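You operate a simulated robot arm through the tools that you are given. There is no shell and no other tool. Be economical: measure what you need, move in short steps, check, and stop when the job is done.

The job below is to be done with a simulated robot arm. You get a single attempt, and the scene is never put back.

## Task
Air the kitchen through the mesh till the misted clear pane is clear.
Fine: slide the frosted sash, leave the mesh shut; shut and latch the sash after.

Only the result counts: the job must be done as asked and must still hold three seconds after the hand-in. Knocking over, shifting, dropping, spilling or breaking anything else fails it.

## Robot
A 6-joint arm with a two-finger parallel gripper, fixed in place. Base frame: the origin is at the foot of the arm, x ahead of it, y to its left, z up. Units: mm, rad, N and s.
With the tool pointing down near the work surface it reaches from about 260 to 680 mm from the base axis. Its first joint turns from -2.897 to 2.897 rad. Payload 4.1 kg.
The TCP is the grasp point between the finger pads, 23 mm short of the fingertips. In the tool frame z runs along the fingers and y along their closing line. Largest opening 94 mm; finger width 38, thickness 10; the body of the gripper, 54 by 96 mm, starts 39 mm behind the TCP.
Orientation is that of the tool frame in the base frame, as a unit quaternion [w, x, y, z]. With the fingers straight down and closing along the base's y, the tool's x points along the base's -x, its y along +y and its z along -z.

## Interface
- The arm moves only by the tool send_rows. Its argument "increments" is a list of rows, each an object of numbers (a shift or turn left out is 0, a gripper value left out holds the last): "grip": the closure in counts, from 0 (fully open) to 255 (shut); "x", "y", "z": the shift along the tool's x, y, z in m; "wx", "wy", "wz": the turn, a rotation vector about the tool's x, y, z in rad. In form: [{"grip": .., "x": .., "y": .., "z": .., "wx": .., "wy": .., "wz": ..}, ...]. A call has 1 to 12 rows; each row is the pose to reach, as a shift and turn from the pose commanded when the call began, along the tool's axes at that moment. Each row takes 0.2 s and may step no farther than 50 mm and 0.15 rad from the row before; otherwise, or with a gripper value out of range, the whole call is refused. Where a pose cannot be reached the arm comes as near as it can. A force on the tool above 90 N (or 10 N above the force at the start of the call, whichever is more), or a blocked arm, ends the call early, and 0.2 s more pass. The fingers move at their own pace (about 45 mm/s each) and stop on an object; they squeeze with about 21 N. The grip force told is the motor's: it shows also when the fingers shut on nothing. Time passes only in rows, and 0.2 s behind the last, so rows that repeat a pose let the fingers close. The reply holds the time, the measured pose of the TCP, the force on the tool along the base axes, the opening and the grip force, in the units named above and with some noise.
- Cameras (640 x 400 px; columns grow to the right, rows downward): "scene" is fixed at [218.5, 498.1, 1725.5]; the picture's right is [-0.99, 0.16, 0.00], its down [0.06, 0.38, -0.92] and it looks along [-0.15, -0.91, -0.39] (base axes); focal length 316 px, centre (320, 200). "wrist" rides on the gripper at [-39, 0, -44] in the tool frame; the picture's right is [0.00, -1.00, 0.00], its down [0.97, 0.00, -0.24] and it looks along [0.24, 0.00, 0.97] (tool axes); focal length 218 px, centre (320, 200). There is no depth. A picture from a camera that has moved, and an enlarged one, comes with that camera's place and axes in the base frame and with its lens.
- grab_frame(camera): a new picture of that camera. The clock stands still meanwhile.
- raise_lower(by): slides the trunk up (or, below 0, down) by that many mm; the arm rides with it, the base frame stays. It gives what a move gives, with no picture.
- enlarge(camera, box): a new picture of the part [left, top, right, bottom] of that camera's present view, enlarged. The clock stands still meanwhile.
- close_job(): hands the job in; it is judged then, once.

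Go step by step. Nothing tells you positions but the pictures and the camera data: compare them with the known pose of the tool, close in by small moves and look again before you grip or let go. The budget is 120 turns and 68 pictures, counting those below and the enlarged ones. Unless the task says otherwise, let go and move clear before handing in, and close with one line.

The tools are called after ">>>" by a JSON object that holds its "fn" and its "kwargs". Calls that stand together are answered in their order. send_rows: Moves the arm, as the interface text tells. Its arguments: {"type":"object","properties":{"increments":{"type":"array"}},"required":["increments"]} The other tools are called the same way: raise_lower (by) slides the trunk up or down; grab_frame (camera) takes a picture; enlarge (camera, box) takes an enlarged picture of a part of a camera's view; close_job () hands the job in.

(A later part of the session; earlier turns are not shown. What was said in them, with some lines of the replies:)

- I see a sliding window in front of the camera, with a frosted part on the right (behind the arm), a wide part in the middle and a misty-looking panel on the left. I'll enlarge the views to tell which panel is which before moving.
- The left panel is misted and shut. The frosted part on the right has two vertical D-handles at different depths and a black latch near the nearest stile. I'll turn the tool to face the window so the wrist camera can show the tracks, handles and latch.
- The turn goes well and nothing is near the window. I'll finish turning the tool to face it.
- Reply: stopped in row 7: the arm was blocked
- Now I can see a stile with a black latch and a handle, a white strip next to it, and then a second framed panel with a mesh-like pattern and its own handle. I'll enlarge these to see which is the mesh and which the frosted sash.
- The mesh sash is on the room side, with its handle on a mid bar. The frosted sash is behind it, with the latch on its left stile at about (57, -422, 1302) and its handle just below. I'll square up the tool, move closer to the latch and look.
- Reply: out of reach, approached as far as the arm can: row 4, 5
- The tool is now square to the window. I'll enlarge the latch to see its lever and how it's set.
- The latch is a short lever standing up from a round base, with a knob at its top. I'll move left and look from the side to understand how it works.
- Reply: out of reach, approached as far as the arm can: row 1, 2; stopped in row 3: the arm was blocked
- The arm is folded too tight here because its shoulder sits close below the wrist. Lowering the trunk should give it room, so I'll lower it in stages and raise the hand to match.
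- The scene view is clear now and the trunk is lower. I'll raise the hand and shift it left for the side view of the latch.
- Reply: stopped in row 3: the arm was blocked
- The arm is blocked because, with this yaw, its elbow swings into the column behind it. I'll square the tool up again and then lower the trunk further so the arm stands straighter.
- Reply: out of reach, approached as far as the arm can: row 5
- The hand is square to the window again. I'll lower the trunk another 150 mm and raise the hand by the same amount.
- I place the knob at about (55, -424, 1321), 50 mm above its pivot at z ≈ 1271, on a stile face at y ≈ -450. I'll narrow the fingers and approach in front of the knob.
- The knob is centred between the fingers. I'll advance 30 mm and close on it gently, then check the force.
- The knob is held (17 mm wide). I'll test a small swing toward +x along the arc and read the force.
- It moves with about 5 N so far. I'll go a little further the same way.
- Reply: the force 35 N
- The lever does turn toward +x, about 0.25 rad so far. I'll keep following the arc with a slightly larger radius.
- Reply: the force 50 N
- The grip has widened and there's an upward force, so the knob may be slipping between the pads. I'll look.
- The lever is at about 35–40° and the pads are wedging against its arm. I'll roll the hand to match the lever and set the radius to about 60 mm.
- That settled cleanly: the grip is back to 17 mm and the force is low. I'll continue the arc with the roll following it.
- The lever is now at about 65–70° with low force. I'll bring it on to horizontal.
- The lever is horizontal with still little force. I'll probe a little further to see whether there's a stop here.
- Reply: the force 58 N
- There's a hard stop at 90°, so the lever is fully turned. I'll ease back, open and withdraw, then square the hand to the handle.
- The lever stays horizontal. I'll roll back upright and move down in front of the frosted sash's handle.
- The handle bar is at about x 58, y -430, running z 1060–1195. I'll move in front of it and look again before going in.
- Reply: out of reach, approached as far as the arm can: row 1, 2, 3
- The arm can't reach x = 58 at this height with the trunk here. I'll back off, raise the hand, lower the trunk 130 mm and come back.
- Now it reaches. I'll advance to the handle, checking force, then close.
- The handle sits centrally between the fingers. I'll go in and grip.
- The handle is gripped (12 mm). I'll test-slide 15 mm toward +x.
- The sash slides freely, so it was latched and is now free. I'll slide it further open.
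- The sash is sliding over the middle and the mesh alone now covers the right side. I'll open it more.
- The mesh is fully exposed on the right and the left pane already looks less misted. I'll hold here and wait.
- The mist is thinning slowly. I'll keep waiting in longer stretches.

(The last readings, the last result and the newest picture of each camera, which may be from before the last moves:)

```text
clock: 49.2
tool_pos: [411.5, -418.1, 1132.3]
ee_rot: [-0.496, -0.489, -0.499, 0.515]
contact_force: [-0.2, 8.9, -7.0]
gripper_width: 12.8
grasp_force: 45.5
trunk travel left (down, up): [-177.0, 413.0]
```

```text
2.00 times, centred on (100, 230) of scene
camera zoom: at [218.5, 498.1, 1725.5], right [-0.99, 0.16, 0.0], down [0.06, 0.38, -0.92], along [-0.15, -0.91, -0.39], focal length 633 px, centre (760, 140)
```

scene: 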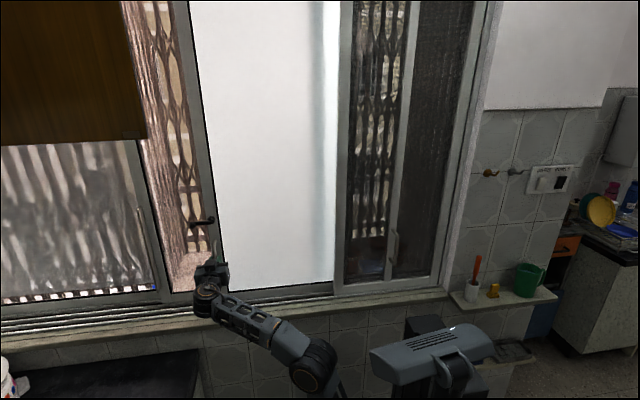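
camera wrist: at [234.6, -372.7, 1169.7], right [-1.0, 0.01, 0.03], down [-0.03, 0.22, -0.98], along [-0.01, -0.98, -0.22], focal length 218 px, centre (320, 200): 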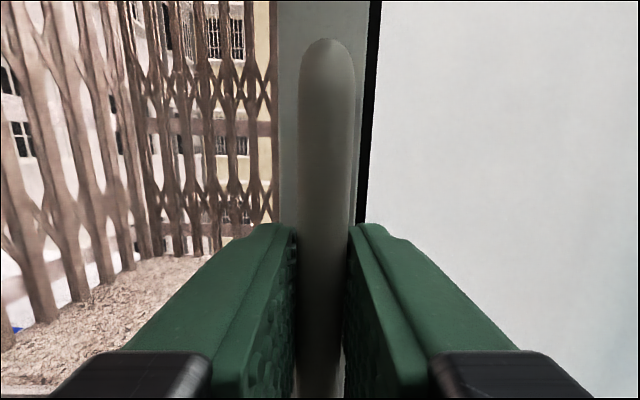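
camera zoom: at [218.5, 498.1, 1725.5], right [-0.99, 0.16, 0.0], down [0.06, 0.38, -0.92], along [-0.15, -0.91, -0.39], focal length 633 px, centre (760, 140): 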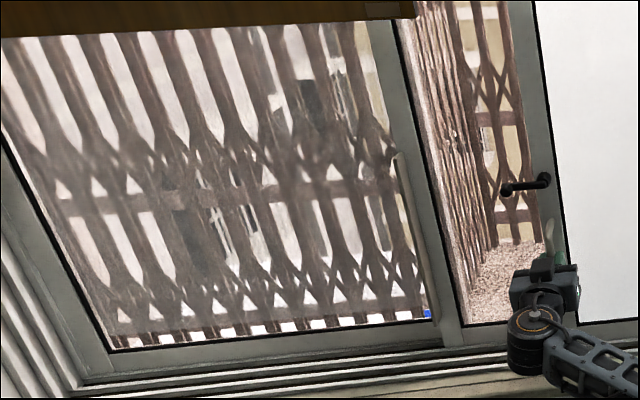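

It's clearing well, roughly halfway. I'll wait more.

>>> {"fn": "send_rows", "kwargs": {"increments": [{"x": 0}, {"x": 0}, {"x": 0}, {"x": 0}, {"x": 0}, {"x": 0}, {"x": 0}, {"x": 0}, {"x": 0}, {"x": 0}, {"x": 0}, {"x": 0}]}}

>>> {"fn": "send_rows", "kwargs": {"increments": [{"x": 0}, {"x": 0}, {"x": 0}, {"x": 0}, {"x": 0}, {"x": 0}, {"x": 0}, {"x": 0}, {"x": 0}, {"x": 0}, {"x": 0}, {"x": 0}]}}

>>> {"fn": "send_rows", "kwargs": {"increments": [{"x": 0}, {"x": 0}, {"x": 0}, {"x": 0}, {"x": 0}, {"x": 0}, {"x": 0}, {"x": 0}, {"x": 0}, {"x": 0}, {"x": 0}, {"x": 0}]}}

>>> {"fn": "send_rows", "kwargs": {"increments": [{"x": 0}, {"x": 0}, {"x": 0}, {"x": 0}, {"x": 0}, {"x": 0}, {"x": 0}, {"x": 0}, {"x": 0}, {"x": 0}, {"x": 0}, {"x": 0}]}}

>>> {"fn": "enlarge", "kwargs": {"camera": "scene", "box": [0, 130, 200, 330]}}

```text
clock: 51.8
tool_pos: [410.9, -418.3, 1132.5]
ee_rot: [-0.495, -0.491, -0.498, 0.516]
contact_force: [-0.3, 9.2, -8.6]
gripper_width: 12.6
grasp_force: 45.0
trunk travel left (down, up): [-177.0, 413.0]
```

```text
clock: 54.4
tool_pos: [411.6, -417.7, 1133.2]
ee_rot: [-0.495, -0.49, -0.498, 0.516]
contact_force: [-0.7, 9.4, -7.9]
gripper_width: 12.7
grasp_force: 45.3
trunk travel left (down, up): [-177.0, 413.0]
```

```text
clock: 57.0
tool_pos: [411.5, -417.3, 1132.8]
ee_rot: [-0.496, -0.489, -0.499, 0.515]
contact_force: [0.2, 7.9, -6.4]
gripper_width: 12.6
grasp_force: 44.8
trunk travel left (down, up): [-177.0, 413.0]
```

```text
clock: 59.6
tool_pos: [411.3, -417.5, 1133.4]
ee_rot: [-0.496, -0.49, -0.499, 0.515]
contact_force: [0.6, 6.7, -4.4]
gripper_width: 12.4
grasp_force: 45.4
trunk travel left (down, up): [-177.0, 413.0]
```

```text
2.00 times, centred on (100, 230) of scene
camera zoom: at [218.5, 498.1, 1725.5], right [-0.99, 0.16, 0.0], down [0.06, 0.38, -0.92], along [-0.15, -0.91, -0.39], focal length 633 px, centre (760, 140)
```

zoom: 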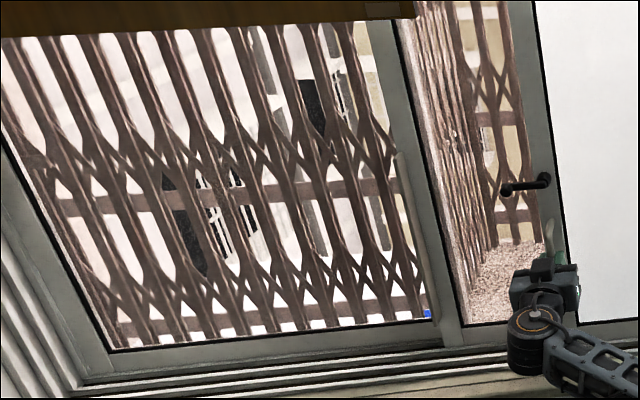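

It looks nearly clear. I'll wait about 8 s more and compare, to be sure nothing remains.

>>> {"fn": "send_rows", "kwargs": {"increments": [{"x": 0}, {"x": 0}, {"x": 0}, {"x": 0}, {"x": 0}, {"x": 0}, {"x": 0}, {"x": 0}, {"x": 0}, {"x": 0}, {"x": 0}, {"x": 0}]}}

>>> {"fn": "send_rows", "kwargs": {"increments": [{"x": 0}, {"x": 0}, {"x": 0}, {"x": 0}, {"x": 0}, {"x": 0}, {"x": 0}, {"x": 0}, {"x": 0}, {"x": 0}, {"x": 0}, {"x": 0}]}}

>>> {"fn": "send_rows", "kwargs": {"increments": [{"x": 0}, {"x": 0}, {"x": 0}, {"x": 0}, {"x": 0}, {"x": 0}, {"x": 0}, {"x": 0}, {"x": 0}, {"x": 0}, {"x": 0}, {"x": 0}]}}

>>> {"fn": "enlarge", "kwargs": {"camera": "scene", "box": [0, 130, 200, 330]}}

```text
clock: 62.2
tool_pos: [410.9, -417.5, 1131.6]
ee_rot: [-0.496, -0.49, -0.499, 0.515]
contact_force: [1.3, 6.6, -3.3]
gripper_width: 12.5
grasp_force: 44.9
trunk travel left (down, up): [-177.0, 413.0]
```

```text
clock: 64.8
tool_pos: [411.9, -417.2, 1132.6]
ee_rot: [-0.496, -0.49, -0.499, 0.515]
contact_force: [1.0, 5.6, -1.8]
gripper_width: 12.4
grasp_force: 45.3
trunk travel left (down, up): [-177.0, 413.0]
```

```text
clock: 67.4
tool_pos: [412.2, -418.2, 1133.4]
ee_rot: [-0.496, -0.49, -0.499, 0.515]
contact_force: [1.7, 5.1, -1.6]
gripper_width: 12.6
grasp_force: 45.4
trunk travel left (down, up): [-177.0, 413.0]
```

```text
2.00 times, centred on (100, 230) of scene
camera zoom: at [218.5, 498.1, 1725.5], right [-0.99, 0.16, 0.0], down [0.06, 0.38, -0.92], along [-0.15, -0.91, -0.39], focal length 633 px, centre (760, 140)
```

zoom: 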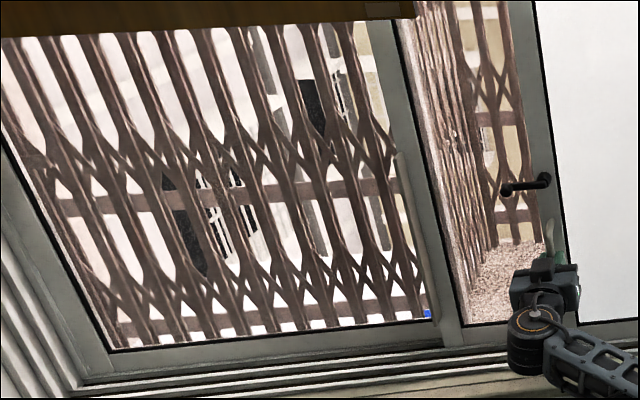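

The picture is unchanged from before, so the pane is clear. Now I'll slide the sash shut.

>>> {"fn": "send_rows", "kwargs": {"increments": [{"y": -0.02, "x": 0.0006, "z": 0.0002}, {"y": -0.04, "x": 0.0012, "z": 0.0004}, {"y": -0.06, "x": 0.0018, "z": 0.0006}, {"y": -0.08, "x": 0.0024, "z": 0.0008}, {"y": -0.1, "x": 0.003, "z": 0.001}, {"y": -0.12, "x": 0.0036, "z": 0.0012}, {"y": -0.14, "x": 0.0042, "z": 0.0014}, {"y": -0.16, "x": 0.0048, "z": 0.0016}, {"y": -0.18, "x": 0.0054, "z": 0.0018}]}}

>>> {"fn": "send_rows", "kwargs": {"increments": [{"y": -0.02, "x": 0.0006, "z": 0.0002}, {"y": -0.04, "x": 0.0012, "z": 0.0004}, {"y": -0.06, "x": 0.0018, "z": 0.0006}, {"y": -0.08, "x": 0.0024, "z": 0.0008}, {"y": -0.1, "x": 0.003, "z": 0.001}, {"y": -0.12, "x": 0.0036, "z": 0.0012}, {"y": -0.14, "x": 0.0042, "z": 0.0014}, {"y": -0.155, "x": 0.0046, "z": 0.0015}]}}

```text
clock: 69.4
tool_pos: [227.7, -417.4, 1133.0]
ee_rot: [-0.494, -0.492, -0.496, 0.517]
contact_force: [-3.5, -4.6, 14.1]
gripper_width: 12.6
grasp_force: 45.4
trunk travel left (down, up): [-177.0, 413.0]
```

```text
clock: 71.2
tool_pos: [77.0, -417.1, 1132.0]
ee_rot: [-0.496, -0.491, -0.497, 0.515]
contact_force: [-0.4, -9.4, 17.8]
gripper_width: 12.6
grasp_force: 44.7
trunk travel left (down, up): [-177.0, 413.0]
```

I'm near the shut position. I'll push on in small steps until it meets the stop.

>>> {"fn": "send_rows", "kwargs": {"increments": [{"y": -0.008}, {"y": -0.014}, {"y": -0.019}, {"y": -0.023}]}}

```text
clock: 72.2
tool_pos: [53.9, -417.2, 1131.9]
ee_rot: [-0.497, -0.49, -0.498, 0.515]
contact_force: [4.3, -6.7, 12.8]
gripper_width: 12.5
grasp_force: 45.2
trunk travel left (down, up): [-177.0, 413.0]
```

>>> {"fn": "send_rows", "kwargs": {"increments": [{"y": -0.004}, {"y": -0.008}, {"y": -0.011}]}}

>>> {"fn": "grab_frame", "kwargs": {"camera": "scene"}}

```text
clock: 73.0
tool_pos: [51.6, -415.7, 1132.6]
ee_rot: [-0.496, -0.487, -0.502, 0.514]
contact_force: [58.1, -10.9, 17.5]
gripper_width: 12.8
grasp_force: 45.4
trunk travel left (down, up): [-177.0, 413.0]
```

```text
27 pictures are left
```

scene: 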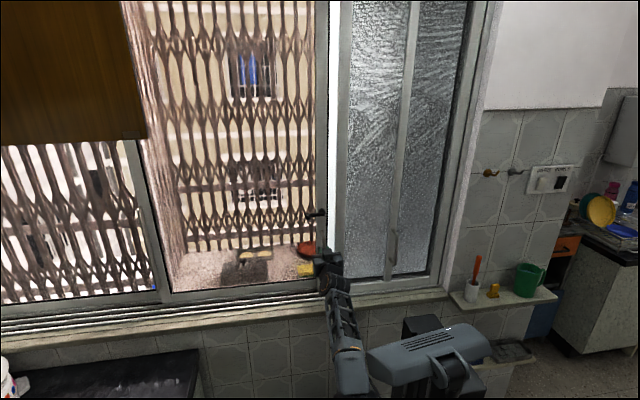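

It met the stop with 58 N at x ≈ 52, and the sash is shut. I'll ease the push, release and back off.

>>> {"fn": "send_rows", "kwargs": {"increments": [{"y": 0.004}, {"y": 0.008}, {"y": 0.008, "grip": 160}, {"y": 0.008}, {"y": 0.008}, {"y": 0.008, "z": -0.03}, {"y": 0.008, "z": -0.065}]}}

>>> {"fn": "raise_lower", "kwargs": {"by": 110}}

>>> {"fn": "grab_frame", "kwargs": {"camera": "wrist"}}

```text
clock: 74.6
tool_pos: [50.7, -351.9, 1130.9]
ee_rot: [-0.495, -0.489, -0.499, 0.516]
contact_force: [-0.1, -0.2, 0.1]
gripper_width: 35.1
grasp_force: 0.1
trunk travel left (down, up): [-177.0, 413.0]
```

```text
clock: 76.0
tool_pos: [49.9, -353.2, 1241.4]
ee_rot: [-0.495, -0.49, -0.499, 0.516]
contact_force: [-0.7, 0.2, 0.9]
gripper_width: 35.0
grasp_force: 0.0
trunk travel left (down, up): [-287.0, 303.0]
```

```text
26 pictures are left
camera wrist: at [53.0, -307.2, 1278.3], right [-1.0, 0.01, 0.03], down [-0.03, 0.22, -0.98], along [-0.02, -0.98, -0.22], focal length 218 px, centre (320, 200)
```

wrist: 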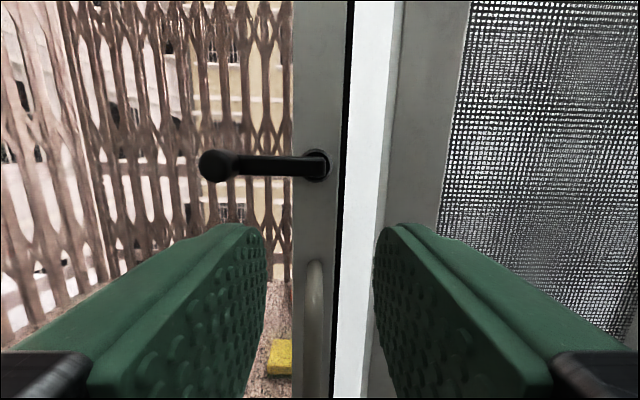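

The lever is horizontal, with its knob at about (106, -424, 1269) and its pivot at (53, 1269). I'll roll the hand a quarter turn and come in front of the knob.

>>> {"fn": "send_rows", "kwargs": {"increments": [{"wz": -0.143, "y": 0.01, "x": -0.006}, {"wz": -0.286, "y": 0.02, "x": -0.012}, {"wz": -0.429, "y": 0.03, "x": -0.018}, {"wz": -0.572, "y": 0.04, "x": -0.024}, {"wz": -0.715, "y": 0.05, "x": -0.029}, {"wz": -0.858, "y": 0.055, "x": -0.03}, {"wz": -1.001, "y": 0.055, "x": -0.03}, {"wz": -1.144, "y": 0.055, "x": -0.03}, {"wz": -1.287, "y": 0.055, "x": -0.03}, {"wz": -1.43, "y": 0.055, "x": -0.03}, {"wz": -1.55, "y": 0.055, "x": -0.03, "z": 0.02}]}}

>>> {"fn": "grab_frame", "kwargs": {"camera": "wrist"}}

```text
clock: 78.4
tool_pos: [106.1, -371.1, 1270.7]
ee_rot: [0.007, 0.0, -0.698, 0.716]
contact_force: [-0.1, 0.2, 0.1]
gripper_width: 35.1
grasp_force: 0.1
trunk travel left (down, up): [-287.0, 303.0]
```

```text
25 pictures are left
camera wrist: at [146.1, -328.4, 1267.5], right [0.01, 0.02, 1.0], down [-0.97, 0.25, 0.01], along [-0.25, -0.97, 0.02], focal length 218 px, centre (320, 200)
```

wrist: 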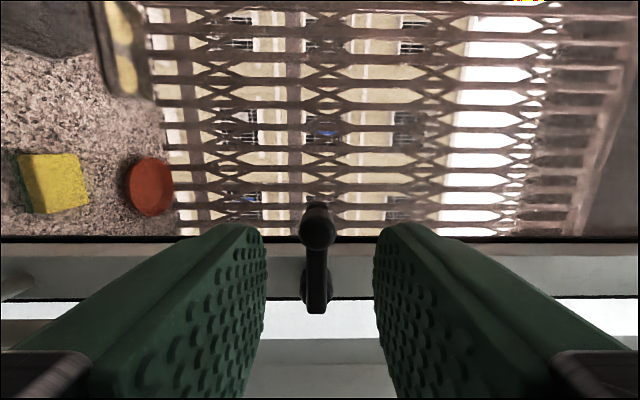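

The knob is centred between the fingers. I'll advance and grip it.

>>> {"fn": "send_rows", "kwargs": {"increments": [{"z": 0.025}, {"z": 0.046}, {"z": 0.046, "grip": 255}, {"z": 0.046}, {"z": 0.046}, {"z": 0.046}]}}

```text
clock: 79.8
tool_pos: [106.4, -417.7, 1270.5]
ee_rot: [0.007, -0.001, -0.7, 0.714]
contact_force: [1.0, -2.1, 1.3]
gripper_width: 17.3
grasp_force: 45.3
trunk travel left (down, up): [-287.0, 303.0]
```

The knob is held. I'll turn the lever back up along a 53 mm arc, rolling with it.

>>> {"fn": "send_rows", "kwargs": {"increments": [{"y": -0.0077, "x": 0.0006, "wz": 0.145}, {"y": -0.0152, "x": 0.0022, "wz": 0.29}, {"y": -0.0223, "x": 0.005, "wz": 0.435}, {"y": -0.029, "x": 0.0087, "wz": 0.58}, {"y": -0.0351, "x": 0.0133, "wz": 0.725}, {"y": -0.0405, "x": 0.0188, "wz": 0.87}]}}

>>> {"fn": "grab_frame", "kwargs": {"camera": "wrist"}}

```text
clock: 81.2
tool_pos: [87.0, -418.2, 1309.2]
ee_rot: [-0.295, -0.297, -0.635, 0.65]
contact_force: [-1.2, -2.5, -5.8]
gripper_width: 17.3
grasp_force: 45.0
trunk travel left (down, up): [-287.0, 303.0]
```

```text
24 pictures are left
camera wrist: at [113.6, -374.2, 1338.3], right [-0.76, 0.02, 0.65], down [-0.63, 0.23, -0.74], along [-0.17, -0.97, -0.16], focal length 218 px, centre (320, 200)
```

wrist: 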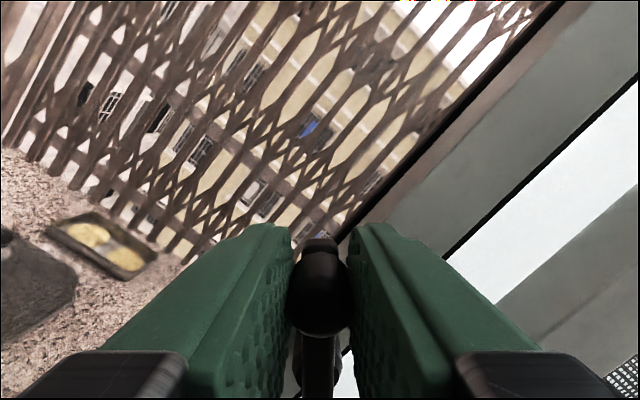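

It's following the arc cleanly. I'll continue to vertical.

>>> {"fn": "send_rows", "kwargs": {"increments": [{"y": -0.0077, "x": 0.0006, "wz": 0.145}, {"y": -0.0152, "x": 0.0022, "wz": 0.29}, {"y": -0.0223, "x": 0.005, "wz": 0.435}, {"y": -0.029, "x": 0.0087, "wz": 0.58}, {"y": -0.0341, "x": 0.0125, "wz": 0.7}, {"y": -0.0341, "x": 0.0125, "wz": 0.7}]}}

>>> {"fn": "grab_frame", "kwargs": {"camera": "wrist"}}

```text
clock: 82.6
tool_pos: [51.5, -418.3, 1323.1]
ee_rot: [-0.5, -0.496, -0.495, 0.509]
contact_force: [-1.3, -2.5, -20.0]
gripper_width: 17.2
grasp_force: 45.9
trunk travel left (down, up): [-287.0, 303.0]
```

```text
23 pictures are left
camera wrist: at [54.8, -373.7, 1360.2], right [-1.0, 0.01, 0.01], down [0.0, 0.22, -0.97], along [-0.01, -0.97, -0.22], focal length 218 px, centre (320, 200)
```

wrist: 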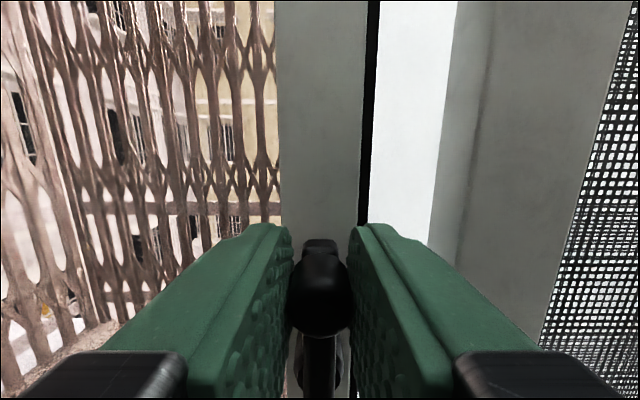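

The lever is upright and the view matches the starting one. I'll press a few mm further to be sure it's seated against its stop.

>>> {"fn": "send_rows", "kwargs": {"increments": [{"y": -0.003}, {"y": -0.006}, {"y": -0.006}]}}

```text
clock: 83.4
tool_pos: [53.3, -417.2, 1323.1]
ee_rot: [-0.5, -0.494, -0.496, 0.51]
contact_force: [24.9, -4.4, -20.3]
gripper_width: 17.2
grasp_force: 44.6
trunk travel left (down, up): [-287.0, 303.0]
```

It's against its stop (25 N with no motion). I'll ease off, release and back away.

>>> {"fn": "send_rows", "kwargs": {"increments": [{"y": -0.001, "x": 0.001}, {"y": 0.0, "x": 0.002, "grip": 160}, {"y": 0.0, "x": 0.002}, {"y": 0.0, "x": 0.002}, {"y": 0.0, "x": 0.002, "z": -0.03}, {"y": 0.0, "x": 0.002, "z": -0.07}]}}

>>> {"fn": "grab_frame", "kwargs": {"camera": "wrist"}}

>>> {"fn": "grab_frame", "kwargs": {"camera": "scene"}}

```text
clock: 84.8
tool_pos: [46.9, -345.9, 1321.6]
ee_rot: [-0.501, -0.493, -0.494, 0.511]
contact_force: [-0.8, -0.6, -0.1]
gripper_width: 34.7
grasp_force: 0.0
trunk travel left (down, up): [-287.0, 303.0]
```

```text
22 pictures are left
camera wrist: at [49.6, -300.9, 1358.2], right [-1.0, 0.01, 0.01], down [-0.01, 0.22, -0.98], along [-0.01, -0.98, -0.22], focal length 218 px, centre (320, 200)
```

wrist: 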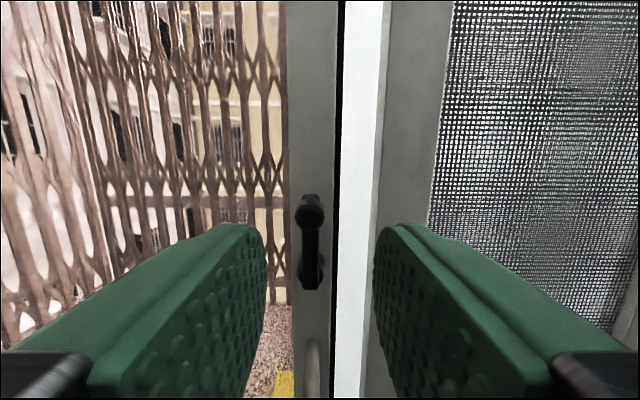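

```text
21 pictures are left
```

scene: 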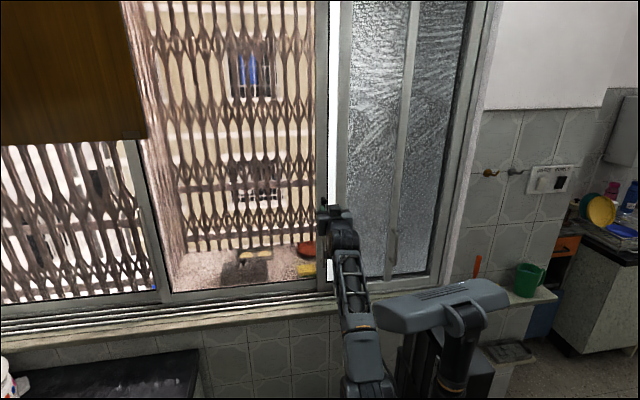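

The latch is upright and the sash looks as it did at the start, with the pane clear. I'll confirm the latch holds with a gentle tug on the handle.

>>> {"fn": "raise_lower", "kwargs": {"by": -110}}

>>> {"fn": "send_rows", "kwargs": {"increments": [{"x": 0.025, "y": 0.003}, {"x": 0.05, "y": 0.006}, {"x": 0.075, "y": 0.006}, {"x": 0.075, "y": 0.006, "z": 0.03}, {"x": 0.075, "y": 0.006, "z": 0.045}]}}

>>> {"fn": "grab_frame", "kwargs": {"camera": "wrist"}}

```text
clock: 86.2
tool_pos: [47.6, -345.6, 1211.4]
ee_rot: [-0.501, -0.495, -0.494, 0.511]
contact_force: [0.3, -0.3, 0.2]
gripper_width: 35.2
grasp_force: 0.0
trunk travel left (down, up): [-177.0, 413.0]
```

```text
clock: 87.4
tool_pos: [52.6, -393.0, 1136.1]
ee_rot: [-0.501, -0.494, -0.494, 0.512]
contact_force: [-0.7, -0.2, 0.4]
gripper_width: 35.0
grasp_force: 0.0
trunk travel left (down, up): [-177.0, 413.0]
```

```text
20 pictures are left
camera wrist: at [54.7, -348.6, 1173.8], right [-1.0, 0.01, 0.01], down [-0.01, 0.22, -0.98], along [-0.01, -0.98, -0.22], focal length 218 px, centre (320, 200)
```

wrist: 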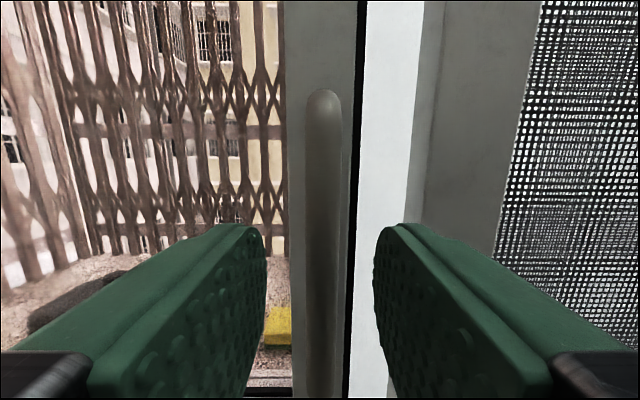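

The handle is centred again. I'll grip it, then tug a few mm toward +x.

>>> {"fn": "send_rows", "kwargs": {"increments": [{"z": 0.012}, {"z": 0.024}, {"z": 0.024, "grip": 255}, {"z": 0.024}, {"z": 0.024}, {"z": 0.024}]}}

>>> {"fn": "send_rows", "kwargs": {"increments": [{"y": 0.003}, {"y": 0.006}, {"y": 0.008}]}}

```text
clock: 88.8
tool_pos: [51.5, -416.0, 1137.7]
ee_rot: [-0.502, -0.495, -0.493, 0.51]
contact_force: [-5.5, 0.1, 2.2]
gripper_width: 11.9
grasp_force: 45.5
trunk travel left (down, up): [-177.0, 413.0]
```

```text
clock: 89.6
tool_pos: [51.9, -416.6, 1138.4]
ee_rot: [-0.501, -0.497, -0.493, 0.51]
contact_force: [-40.5, 2.7, -1.0]
gripper_width: 11.8
grasp_force: 45.3
trunk travel left (down, up): [-177.0, 413.0]
```

The sash doesn't move under a 40 N tug, so the latch holds. I'll ease off, release and withdraw clear.

>>> {"fn": "send_rows", "kwargs": {"increments": [{"y": -0.004}, {"y": -0.008}, {"y": -0.008, "grip": 160}, {"y": -0.008}, {"y": -0.008}, {"y": -0.008, "z": -0.03}, {"y": -0.008, "z": -0.07}]}}

>>> {"fn": "grab_frame", "kwargs": {"camera": "scene"}}

>>> {"fn": "grab_frame", "kwargs": {"camera": "wrist"}}

```text
clock: 91.2
tool_pos: [53.1, -346.9, 1135.8]
ee_rot: [-0.5, -0.495, -0.494, 0.51]
contact_force: [0.5, -0.5, 0.5]
gripper_width: 35.2
grasp_force: 0.0
trunk travel left (down, up): [-177.0, 413.0]
```

```text
19 pictures are left
```

scene: 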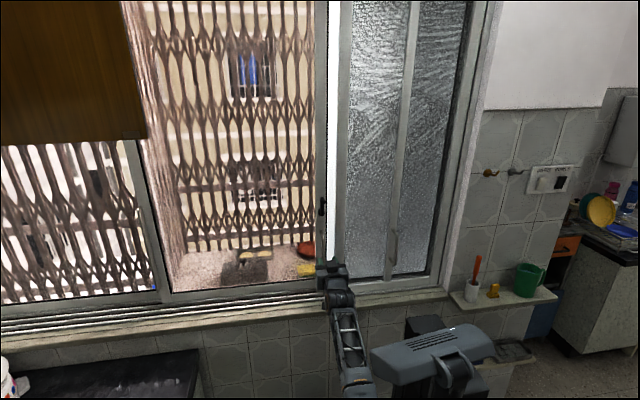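

```text
18 pictures are left
camera wrist: at [55.0, -302.0, 1172.4], right [-1.0, 0.01, 0.01], down [-0.01, 0.22, -0.98], along [-0.01, -0.98, -0.22], focal length 218 px, centre (320, 200)
```

wrist: 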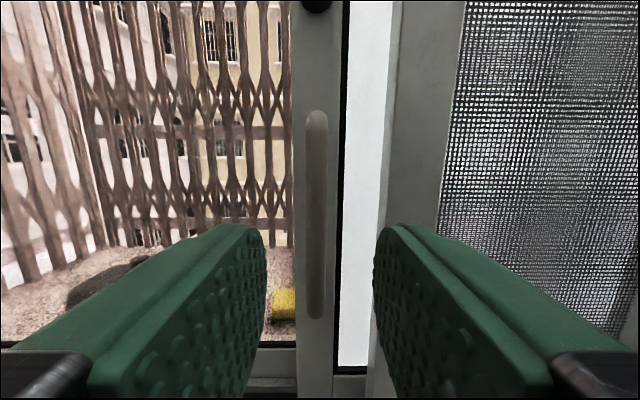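

The pane is clear, the sash is shut with its latch lever upright, the mesh hasn't moved, and the hand is clear of the window. I'll hand in.

>>> {"fn": "close_job", "kwargs": {}}

```text
The job is handed in.
```

The kitchen was aired through the mesh until the misted pane was clear, the mesh stayed shut, and the frosted sash is shut again and its latch held a 40 N tug.
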